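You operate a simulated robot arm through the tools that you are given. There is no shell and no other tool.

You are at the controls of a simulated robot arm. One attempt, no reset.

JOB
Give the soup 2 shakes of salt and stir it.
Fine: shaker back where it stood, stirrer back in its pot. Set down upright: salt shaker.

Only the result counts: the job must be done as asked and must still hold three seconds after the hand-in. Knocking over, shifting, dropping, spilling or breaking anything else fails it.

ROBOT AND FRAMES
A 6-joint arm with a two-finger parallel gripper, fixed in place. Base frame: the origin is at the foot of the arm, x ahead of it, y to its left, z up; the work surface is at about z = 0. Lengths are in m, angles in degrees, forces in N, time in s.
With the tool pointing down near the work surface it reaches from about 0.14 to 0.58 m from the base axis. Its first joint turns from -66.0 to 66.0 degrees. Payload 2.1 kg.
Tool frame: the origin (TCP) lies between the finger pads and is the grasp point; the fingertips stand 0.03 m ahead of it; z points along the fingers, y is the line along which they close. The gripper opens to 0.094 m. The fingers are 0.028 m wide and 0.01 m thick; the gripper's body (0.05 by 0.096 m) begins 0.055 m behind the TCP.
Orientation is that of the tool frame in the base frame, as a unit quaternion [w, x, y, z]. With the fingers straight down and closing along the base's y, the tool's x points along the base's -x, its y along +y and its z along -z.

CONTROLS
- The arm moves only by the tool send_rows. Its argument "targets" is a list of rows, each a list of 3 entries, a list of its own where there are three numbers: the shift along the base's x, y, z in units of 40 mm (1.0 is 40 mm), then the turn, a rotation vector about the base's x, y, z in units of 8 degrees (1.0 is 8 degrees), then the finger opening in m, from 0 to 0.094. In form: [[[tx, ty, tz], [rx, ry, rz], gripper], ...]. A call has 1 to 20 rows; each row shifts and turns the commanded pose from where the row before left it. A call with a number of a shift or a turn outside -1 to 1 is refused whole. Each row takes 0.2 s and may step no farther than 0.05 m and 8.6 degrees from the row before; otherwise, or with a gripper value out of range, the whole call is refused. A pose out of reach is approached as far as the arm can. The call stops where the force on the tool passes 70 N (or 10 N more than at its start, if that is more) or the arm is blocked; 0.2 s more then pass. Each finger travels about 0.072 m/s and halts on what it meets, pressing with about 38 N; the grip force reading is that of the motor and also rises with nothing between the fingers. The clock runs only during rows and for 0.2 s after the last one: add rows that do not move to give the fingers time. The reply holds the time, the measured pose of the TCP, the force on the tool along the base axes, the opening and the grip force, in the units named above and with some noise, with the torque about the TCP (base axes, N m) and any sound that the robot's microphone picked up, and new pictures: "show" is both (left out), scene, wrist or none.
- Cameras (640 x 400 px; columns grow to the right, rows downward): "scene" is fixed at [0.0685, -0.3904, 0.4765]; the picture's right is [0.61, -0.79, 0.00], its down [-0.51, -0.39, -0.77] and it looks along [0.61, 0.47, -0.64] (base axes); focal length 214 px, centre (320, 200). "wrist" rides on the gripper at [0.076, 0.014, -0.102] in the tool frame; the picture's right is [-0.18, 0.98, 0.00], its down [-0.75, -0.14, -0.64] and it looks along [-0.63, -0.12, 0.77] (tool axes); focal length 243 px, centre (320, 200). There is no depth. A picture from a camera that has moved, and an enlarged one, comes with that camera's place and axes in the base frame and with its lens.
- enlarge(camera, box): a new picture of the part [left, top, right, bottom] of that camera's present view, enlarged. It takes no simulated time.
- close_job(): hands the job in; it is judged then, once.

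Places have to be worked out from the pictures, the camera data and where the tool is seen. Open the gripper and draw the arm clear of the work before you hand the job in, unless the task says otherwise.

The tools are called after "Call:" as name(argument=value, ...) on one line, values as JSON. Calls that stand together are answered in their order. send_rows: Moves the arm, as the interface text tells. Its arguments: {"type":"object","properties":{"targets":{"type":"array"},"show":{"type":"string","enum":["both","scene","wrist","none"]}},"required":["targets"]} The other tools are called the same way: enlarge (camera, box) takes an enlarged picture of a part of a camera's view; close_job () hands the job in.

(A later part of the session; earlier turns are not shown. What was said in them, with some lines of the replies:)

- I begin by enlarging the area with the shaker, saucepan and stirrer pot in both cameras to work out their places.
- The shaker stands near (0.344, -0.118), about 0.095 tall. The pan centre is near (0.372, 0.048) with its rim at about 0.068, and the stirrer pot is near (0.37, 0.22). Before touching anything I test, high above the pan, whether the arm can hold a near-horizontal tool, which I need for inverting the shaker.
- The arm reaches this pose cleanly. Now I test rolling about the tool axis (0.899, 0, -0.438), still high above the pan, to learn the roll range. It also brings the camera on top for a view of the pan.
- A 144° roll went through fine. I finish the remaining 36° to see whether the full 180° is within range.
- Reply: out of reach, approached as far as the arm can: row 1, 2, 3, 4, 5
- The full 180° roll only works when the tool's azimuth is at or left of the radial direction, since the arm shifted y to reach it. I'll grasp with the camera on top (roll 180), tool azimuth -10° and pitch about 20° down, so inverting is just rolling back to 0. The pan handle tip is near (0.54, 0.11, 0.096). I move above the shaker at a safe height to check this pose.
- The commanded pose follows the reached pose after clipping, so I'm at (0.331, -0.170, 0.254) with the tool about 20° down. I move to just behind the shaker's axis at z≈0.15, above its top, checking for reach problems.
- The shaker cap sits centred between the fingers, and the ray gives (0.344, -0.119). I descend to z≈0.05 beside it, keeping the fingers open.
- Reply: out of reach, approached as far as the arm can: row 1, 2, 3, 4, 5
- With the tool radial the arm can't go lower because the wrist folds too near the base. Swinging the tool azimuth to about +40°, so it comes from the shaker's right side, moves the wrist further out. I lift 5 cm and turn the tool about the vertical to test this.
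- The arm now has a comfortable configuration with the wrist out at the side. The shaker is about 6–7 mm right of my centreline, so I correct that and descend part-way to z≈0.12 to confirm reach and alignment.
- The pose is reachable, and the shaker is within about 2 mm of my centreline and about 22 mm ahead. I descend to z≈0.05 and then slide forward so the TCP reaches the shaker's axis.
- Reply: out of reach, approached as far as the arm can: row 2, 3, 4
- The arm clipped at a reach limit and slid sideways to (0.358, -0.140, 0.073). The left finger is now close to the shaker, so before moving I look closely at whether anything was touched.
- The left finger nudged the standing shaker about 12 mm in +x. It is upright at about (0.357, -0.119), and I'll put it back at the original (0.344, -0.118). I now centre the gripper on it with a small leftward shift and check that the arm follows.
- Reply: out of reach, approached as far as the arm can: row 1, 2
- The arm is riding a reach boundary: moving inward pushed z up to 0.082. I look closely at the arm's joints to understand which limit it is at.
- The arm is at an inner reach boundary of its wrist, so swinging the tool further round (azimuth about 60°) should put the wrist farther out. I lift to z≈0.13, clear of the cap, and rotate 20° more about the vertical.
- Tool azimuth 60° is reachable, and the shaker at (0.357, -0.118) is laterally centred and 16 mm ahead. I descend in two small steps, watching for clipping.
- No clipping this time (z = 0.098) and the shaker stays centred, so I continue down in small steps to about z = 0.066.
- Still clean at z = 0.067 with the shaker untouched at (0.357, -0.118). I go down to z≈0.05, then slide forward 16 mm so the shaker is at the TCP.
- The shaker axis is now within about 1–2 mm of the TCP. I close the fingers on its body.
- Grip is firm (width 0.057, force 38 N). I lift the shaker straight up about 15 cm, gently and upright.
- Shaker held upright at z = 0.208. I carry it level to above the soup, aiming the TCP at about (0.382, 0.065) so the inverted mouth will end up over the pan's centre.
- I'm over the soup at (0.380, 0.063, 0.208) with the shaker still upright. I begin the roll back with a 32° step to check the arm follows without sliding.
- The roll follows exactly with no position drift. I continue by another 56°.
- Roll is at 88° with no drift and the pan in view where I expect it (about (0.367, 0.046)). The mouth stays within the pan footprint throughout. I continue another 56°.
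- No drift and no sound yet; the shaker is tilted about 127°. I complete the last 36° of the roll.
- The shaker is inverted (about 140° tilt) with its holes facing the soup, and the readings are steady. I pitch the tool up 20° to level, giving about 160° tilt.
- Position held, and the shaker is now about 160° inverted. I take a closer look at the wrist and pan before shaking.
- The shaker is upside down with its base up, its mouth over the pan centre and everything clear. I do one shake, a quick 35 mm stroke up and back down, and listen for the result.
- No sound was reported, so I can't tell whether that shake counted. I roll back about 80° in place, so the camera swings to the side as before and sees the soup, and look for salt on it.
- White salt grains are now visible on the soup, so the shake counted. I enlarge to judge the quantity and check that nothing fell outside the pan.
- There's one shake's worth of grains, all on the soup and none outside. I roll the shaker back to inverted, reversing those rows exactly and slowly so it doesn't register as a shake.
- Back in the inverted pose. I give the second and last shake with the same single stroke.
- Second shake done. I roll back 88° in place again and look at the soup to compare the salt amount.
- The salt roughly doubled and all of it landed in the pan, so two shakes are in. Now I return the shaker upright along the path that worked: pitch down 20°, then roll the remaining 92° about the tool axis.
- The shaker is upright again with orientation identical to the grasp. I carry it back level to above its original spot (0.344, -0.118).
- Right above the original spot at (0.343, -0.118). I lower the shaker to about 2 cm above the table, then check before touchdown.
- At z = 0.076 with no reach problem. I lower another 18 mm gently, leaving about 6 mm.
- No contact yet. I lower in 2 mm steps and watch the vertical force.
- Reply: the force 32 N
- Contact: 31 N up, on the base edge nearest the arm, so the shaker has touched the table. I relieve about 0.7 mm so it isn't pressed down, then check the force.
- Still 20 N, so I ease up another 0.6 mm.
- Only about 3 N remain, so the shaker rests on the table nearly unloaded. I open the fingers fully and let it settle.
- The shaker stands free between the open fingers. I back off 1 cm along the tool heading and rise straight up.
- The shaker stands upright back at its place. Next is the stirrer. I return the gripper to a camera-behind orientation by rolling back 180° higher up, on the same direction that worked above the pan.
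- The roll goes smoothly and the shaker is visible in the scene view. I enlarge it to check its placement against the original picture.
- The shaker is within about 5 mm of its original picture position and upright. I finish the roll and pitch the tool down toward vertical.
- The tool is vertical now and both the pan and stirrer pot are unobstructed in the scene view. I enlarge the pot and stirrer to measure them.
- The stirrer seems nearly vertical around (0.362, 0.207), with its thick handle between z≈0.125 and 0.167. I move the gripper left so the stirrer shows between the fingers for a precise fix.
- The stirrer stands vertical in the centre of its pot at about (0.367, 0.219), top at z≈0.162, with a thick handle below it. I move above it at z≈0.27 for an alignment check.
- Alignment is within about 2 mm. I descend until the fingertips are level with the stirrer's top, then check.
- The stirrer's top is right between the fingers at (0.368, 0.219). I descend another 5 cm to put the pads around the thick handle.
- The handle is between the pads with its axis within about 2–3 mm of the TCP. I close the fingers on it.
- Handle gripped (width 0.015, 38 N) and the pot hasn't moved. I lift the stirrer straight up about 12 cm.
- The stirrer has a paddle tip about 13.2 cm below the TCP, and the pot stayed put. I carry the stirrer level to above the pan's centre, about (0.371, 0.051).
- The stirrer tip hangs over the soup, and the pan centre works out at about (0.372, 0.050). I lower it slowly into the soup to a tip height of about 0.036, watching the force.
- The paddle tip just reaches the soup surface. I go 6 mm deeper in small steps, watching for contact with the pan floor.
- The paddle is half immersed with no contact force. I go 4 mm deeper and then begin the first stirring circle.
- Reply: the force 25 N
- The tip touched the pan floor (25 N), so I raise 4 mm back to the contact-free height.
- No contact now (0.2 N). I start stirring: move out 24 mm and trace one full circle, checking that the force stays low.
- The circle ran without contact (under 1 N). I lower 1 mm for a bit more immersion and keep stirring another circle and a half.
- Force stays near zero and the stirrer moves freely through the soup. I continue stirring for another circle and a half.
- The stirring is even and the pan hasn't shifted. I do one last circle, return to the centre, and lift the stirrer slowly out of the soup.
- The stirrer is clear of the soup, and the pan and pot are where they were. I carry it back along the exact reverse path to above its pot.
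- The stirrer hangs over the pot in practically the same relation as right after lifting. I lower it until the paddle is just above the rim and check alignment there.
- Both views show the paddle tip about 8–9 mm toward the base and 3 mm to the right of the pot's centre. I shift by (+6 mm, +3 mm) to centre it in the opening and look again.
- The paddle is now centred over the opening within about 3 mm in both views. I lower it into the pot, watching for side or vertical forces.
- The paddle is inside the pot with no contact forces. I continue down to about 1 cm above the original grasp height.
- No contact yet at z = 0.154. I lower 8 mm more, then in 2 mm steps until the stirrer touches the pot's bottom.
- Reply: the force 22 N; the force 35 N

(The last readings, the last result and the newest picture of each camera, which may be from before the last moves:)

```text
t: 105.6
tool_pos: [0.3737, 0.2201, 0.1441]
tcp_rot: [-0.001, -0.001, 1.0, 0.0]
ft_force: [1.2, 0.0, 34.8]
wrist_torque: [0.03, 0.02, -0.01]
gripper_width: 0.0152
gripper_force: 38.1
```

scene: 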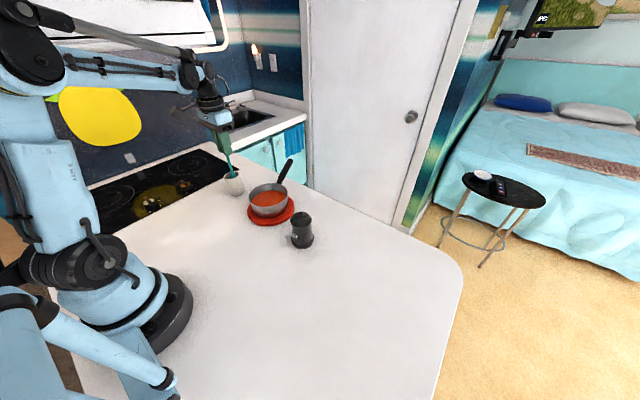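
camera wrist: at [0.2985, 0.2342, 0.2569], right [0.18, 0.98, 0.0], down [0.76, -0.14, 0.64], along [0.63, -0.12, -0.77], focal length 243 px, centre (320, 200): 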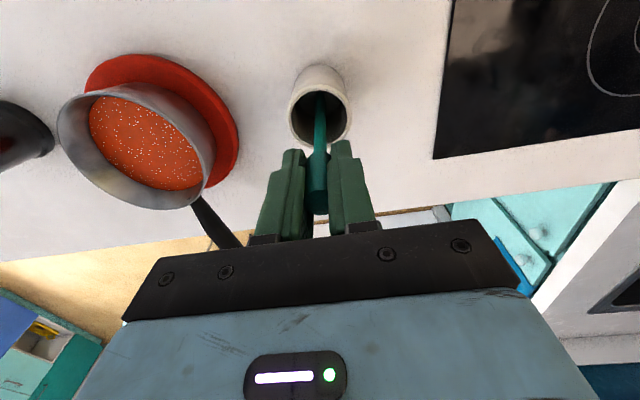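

Contact at z≈0.145 with the torque near zero. The stirrer had slid about 5 mm down in the grip, so this is the pot's floor. I ease up 1.6 mm to unload it and check the views.

Call:
send_rows(targets=[[[0, 0, 0.04], [0, 0, 0], 0.005], [[0, 0, 0], [0, 0, 0], 0.005]])

Call:
enlarge(camera="scene", box=[200, 130, 270, 205])

Call:
enlarge(camera="wrist", box=[240, 60, 400, 250])

```text
t: 106.2
tool_pos: [0.3746, 0.2189, 0.144]
tcp_rot: [-0.001, -0.001, 1.0, -0.001]
ft_force: [-0.2, 0.5, -0.4]
wrist_torque: [-0.01, 0.02, -0.01]
gripper_width: 0.0154
gripper_force: 38.3
camera wrist: at [0.2984, 0.2335, 0.2473], right [0.18, 0.98, 0.0], down [0.76, -0.14, 0.64], along [0.63, -0.12, -0.77], focal length 243 px, centre (320, 200)
```

scene: 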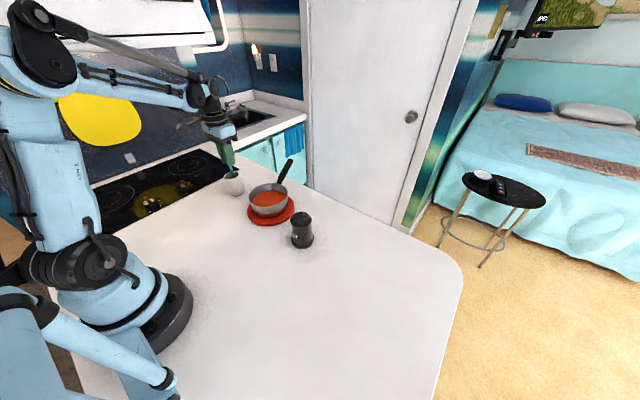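
wrist: 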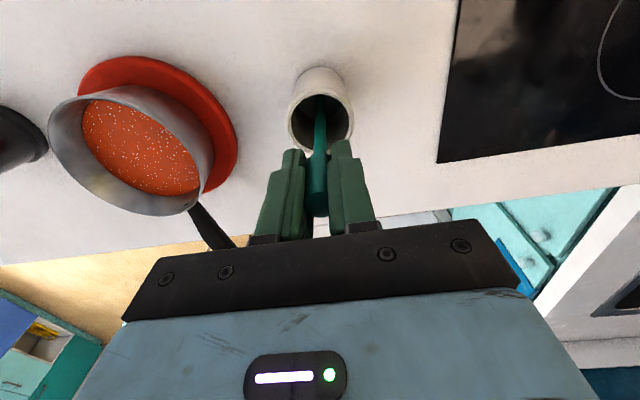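

```text
5.33 times, centred on (235, 168) of scene
camera zoom: at [0.0685, -0.3904, 0.4765], right [0.61, -0.79, 0.0], down [-0.51, -0.39, -0.77], along [0.61, 0.47, -0.64], focal length 1144 px, centre (773, 373)
```

zoom: 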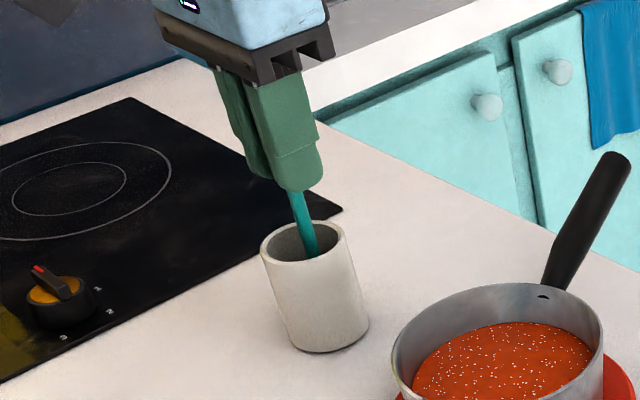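

```text
2.11 times, centred on (320, 155) of wrist
camera zoom: at [0.2984, 0.2335, 0.2473], right [0.18, 0.98, 0.0], down [0.76, -0.14, 0.64], along [0.63, -0.12, -0.77], focal length 511 px, centre (320, 295)
```

zoom: 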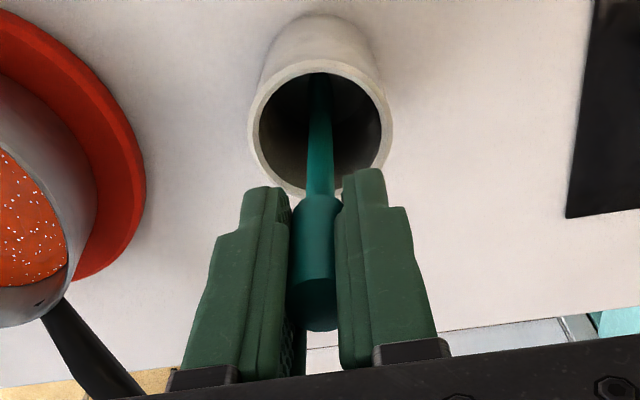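

The force is back to zero and the pot stands where it was, with the stirrer inside. I open the fingers gradually to release it.

Call:
send_rows(targets=[[[0, 0, 0], [0, 0, 0], 0.02], [[0, 0, 0], [0, 0, 0], 0.03], [[0, 0, 0], [0, 0, 0], 0.045], [[0, 0, 0], [0, 0, 0], 0.065], [[0, 0, 0], [0, 0, 0], 0.085], [[0, 0, 0], [0, 0, 0], 0.094], [[0, 0, 0], [0, 0, 0], 0.094]])

Call:
enlarge(camera="scene", box=[200, 130, 270, 205])

```text
t: 107.8
tool_pos: [0.3732, 0.2197, 0.1451]
tcp_rot: [-0.001, -0.001, 1.0, 0.0]
ft_force: [-0.3, 0.5, -0.1]
wrist_torque: [0.02, 0.0, 0.02]
gripper_width: 0.094
gripper_force: 0.2
camera wrist: at [0.2984, 0.2336, 0.2478], right [0.18, 0.98, 0.0], down [0.76, -0.14, 0.64], along [0.63, -0.12, -0.77], focal length 243 px, centre (320, 200)
```

scene: 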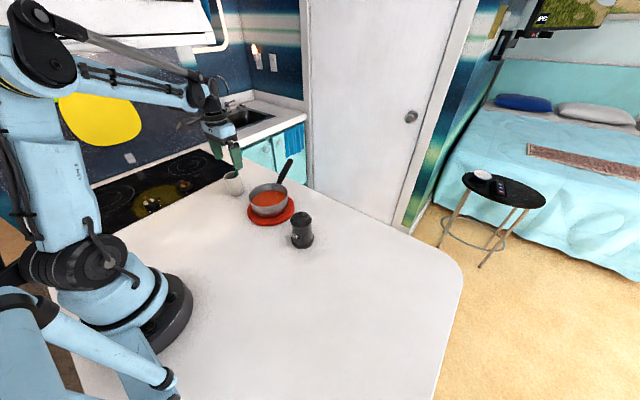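
wrist: 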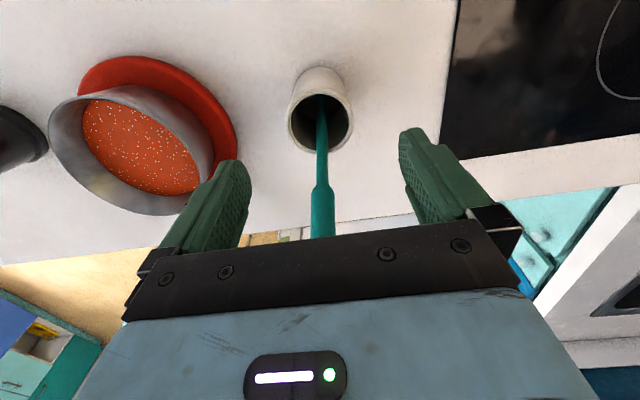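

```text
5.33 times, centred on (235, 168) of scene
camera zoom: at [0.0685, -0.3904, 0.4765], right [0.61, -0.79, 0.0], down [-0.51, -0.39, -0.77], along [0.61, 0.47, -0.64], focal length 1144 px, centre (773, 373)
```

zoom: 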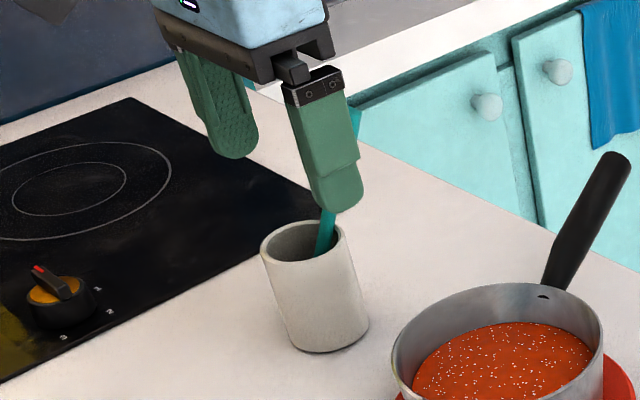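

The stirrer is released and leans on the far rim inside the pot, and the pot is unmoved. I rise straight up with the fingers open, since the handle lies between them.

Call:
send_rows(targets=[[[0, 0, 0.2], [0, 0, 0], 0.094], [[0, 0, 0.4], [0, 0, 0], 0.094], [[0, 0, 0.6], [0, 0, 0], 0.094], [[0, 0, 0.7], [0, 0, 0], 0.094], [[0, 0, 0.7], [0, 0, 0], 0.094], [[0, 0, 0.6], [0, 0, 0], 0.094], [[0, 0, 0], [0, 0, 0], 0.094]])

Call:
enlarge(camera="scene", box=[190, 120, 330, 250])

```text
t: 109.4
tool_pos: [0.3738, 0.2183, 0.2731]
tcp_rot: [-0.001, 0.0, 1.0, 0.0]
ft_force: [-0.4, 1.0, -0.1]
wrist_torque: [0.02, -0.02, 0.01]
gripper_width: 0.0942
gripper_force: 0.0
camera wrist: at [0.2978, 0.2331, 0.3759], right [0.18, 0.98, 0.0], down [0.76, -0.14, 0.64], along [0.63, -0.12, -0.77], focal length 243 px, centre (320, 200)
```

scene: 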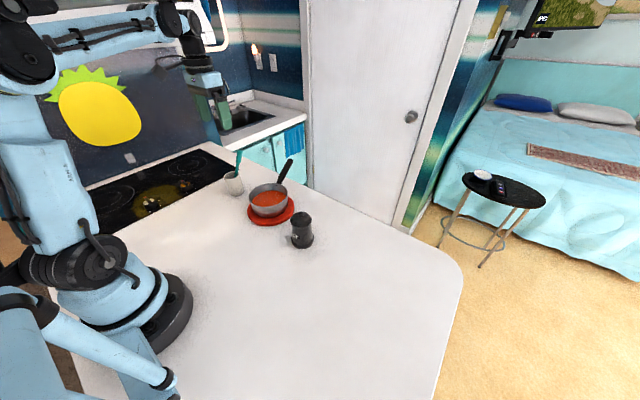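
wrist: 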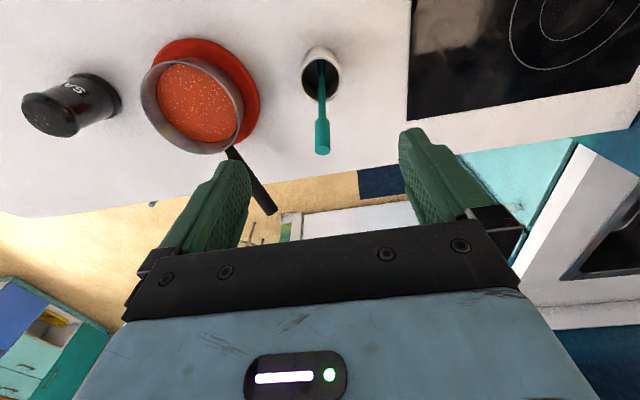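

```text
3.08 times, centred on (260, 185) of scene
camera zoom: at [0.0685, -0.3904, 0.4765], right [0.61, -0.79, 0.0], down [-0.51, -0.39, -0.77], along [0.61, 0.47, -0.64], focal length 660 px, centre (505, 246)
```

zoom: 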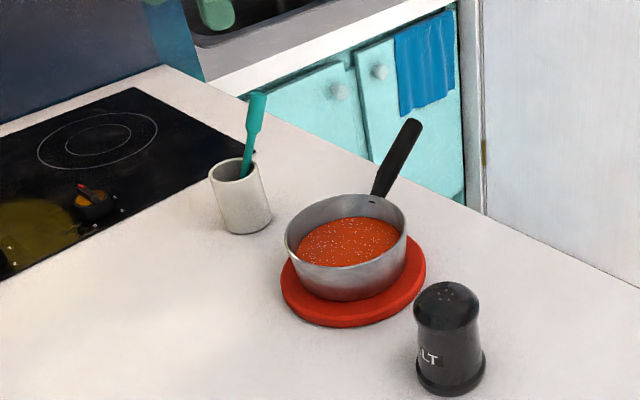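

The stirrer is back in its pot, and the pan and shaker stand undisturbed. I take the same enlarged view as before stirring to compare the soup's grain pattern and everyone's positions.

Call:
enlarge(camera="scene", box=[200, 140, 280, 210])

Call:
enlarge(camera="scene", box=[210, 140, 340, 260])

Call:
enlarge(camera="wrist", box=[120, 30, 280, 160])

```text
5.71 times, centred on (240, 175) of scene
camera zoom: at [0.0685, -0.3904, 0.4765], right [0.61, -0.79, 0.0], down [-0.51, -0.39, -0.77], along [0.61, 0.47, -0.64], focal length 1226 px, centre (777, 343)
```

zoom: 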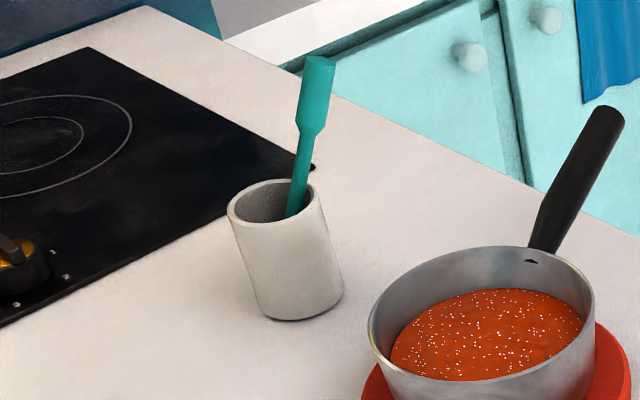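

```text
3.33 times, centred on (275, 200) of scene
camera zoom: at [0.0685, -0.3904, 0.4765], right [0.61, -0.79, 0.0], down [-0.51, -0.39, -0.77], along [0.61, 0.47, -0.64], focal length 715 px, centre (470, 200)
```

zoom: 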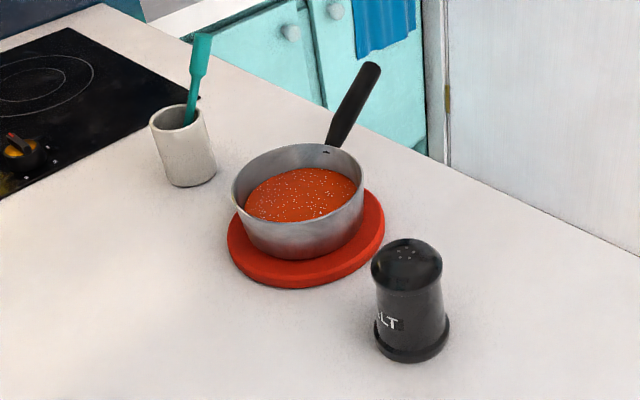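

```text
3.08 times, centred on (200, 95) of wrist
camera zoom: at [0.2978, 0.2331, 0.3759], right [0.18, 0.98, 0.0], down [0.76, -0.14, 0.64], along [0.63, -0.12, -0.77], focal length 746 px, centre (689, 523)
```

zoom: 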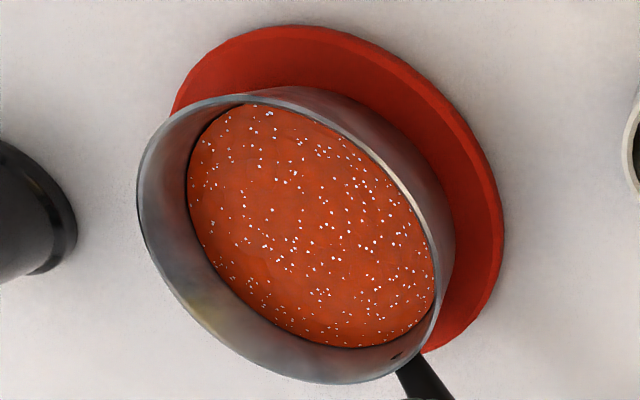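

Pot, pan and trivet are pixel-identical to before, and the shaker is within about 6 mm of its original spot and upright. The paddle had been about 1.5–2 cm below the soup line for five circles, so I retract the open gripper to the starting pose.

Call:
send_rows(targets=[[[0, 0, 0.8], [0, 0, 0], 0.094], [[0, 0, 1.0], [0, 0, 0], 0.094], [[0, 0, 1.0], [0, 0, 0], 0.094], [[-0.3, -0.7, 0], [0, 0, 0], 0.094], [[-0.36, -0.85, 0], [0, 0, 0], 0.094], [[-0.36, -0.85, 0], [0, 0, 0], 0.094], [[-0.36, -0.85, 0], [0, 0, 0], 0.094], [[-0.36, -0.85, 0], [0, 0, 0], 0.094], [[-0.36, -0.85, 0], [0, 0, 0], 0.094], [[-0.36, -0.85, 0], [0, 0, 0], 0.094], [[-0.3, -0.7, 0], [0, 0, 0], 0.094], [[0, 0, 0], [0, 0, 0], 0.094], [[0, 0, 0], [0, 0, 0], 0.094]])

Call:
enlarge(camera="scene", box=[210, 140, 340, 260])

```text
t: 112.2
tool_pos: [0.2632, -0.0416, 0.3841]
tcp_rot: [-0.001, -0.001, 1.0, 0.001]
ft_force: [-0.2, 0.0, -0.7]
wrist_torque: [-0.03, -0.03, -0.01]
gripper_width: 0.0938
gripper_force: 0.0
camera wrist: at [0.1887, -0.0271, 0.4869], right [0.18, 0.98, 0.0], down [0.76, -0.14, 0.64], along [0.63, -0.12, -0.77], focal length 243 px, centre (320, 200)
```

scene: 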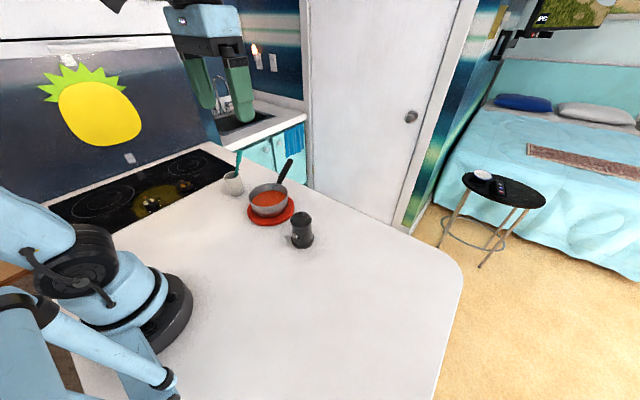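
wrist: 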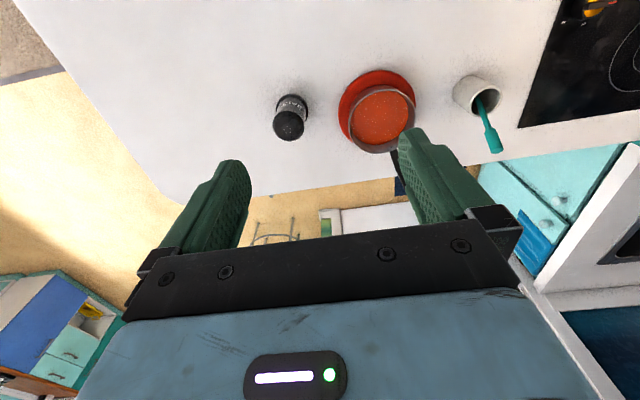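

```text
3.33 times, centred on (275, 200) of scene
camera zoom: at [0.0685, -0.3904, 0.4765], right [0.61, -0.79, 0.0], down [-0.51, -0.39, -0.77], along [0.61, 0.47, -0.64], focal length 715 px, centre (470, 200)
```

zoom: 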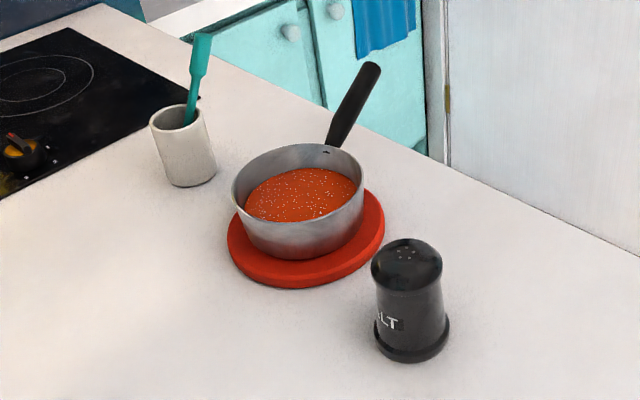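

The gripper is open and clear, the shaker stands upright in its place, the stirrer rests in its pot, and the pan with the salted, stirred soup is undisturbed. I hand the job in.

Call:
close_job()

```text
The job is handed in.
```

I gave the soup two shakes of salt and stirred it, then put the shaker and stirrer back and handed the job in. I haven't seen the verdict.

- **Salt:** I gave two single strokes with the shaker inverted over the pan. White grains showed on the soup after the first, and the amount roughly doubled after the second. I saw none outside the pan. The microphone reported no sound, so the count rests on the pictures.
- **Stirring:** I made five full circles, with the paddle about 1.5–2 cm below the surface. The paddle touched the pan floor once at about 25 N, and I raised it before stirring. The salt grains look much the same as before, so the pictures don't show how well it mixed.
- **Shaker:** It is upright, about 6 mm from where it stood. While I was lining up the first grasp, the arm slid and a finger pushed it about 12 mm, still standing. I aimed for its original spot when setting it down.
- **Stirrer:** It is back in its pot, but it leans on the far rim instead of standing upright as it did at the start.

The pan, trivet and pot look unmoved in the enlarged views. The arm is clear with the gripper open.
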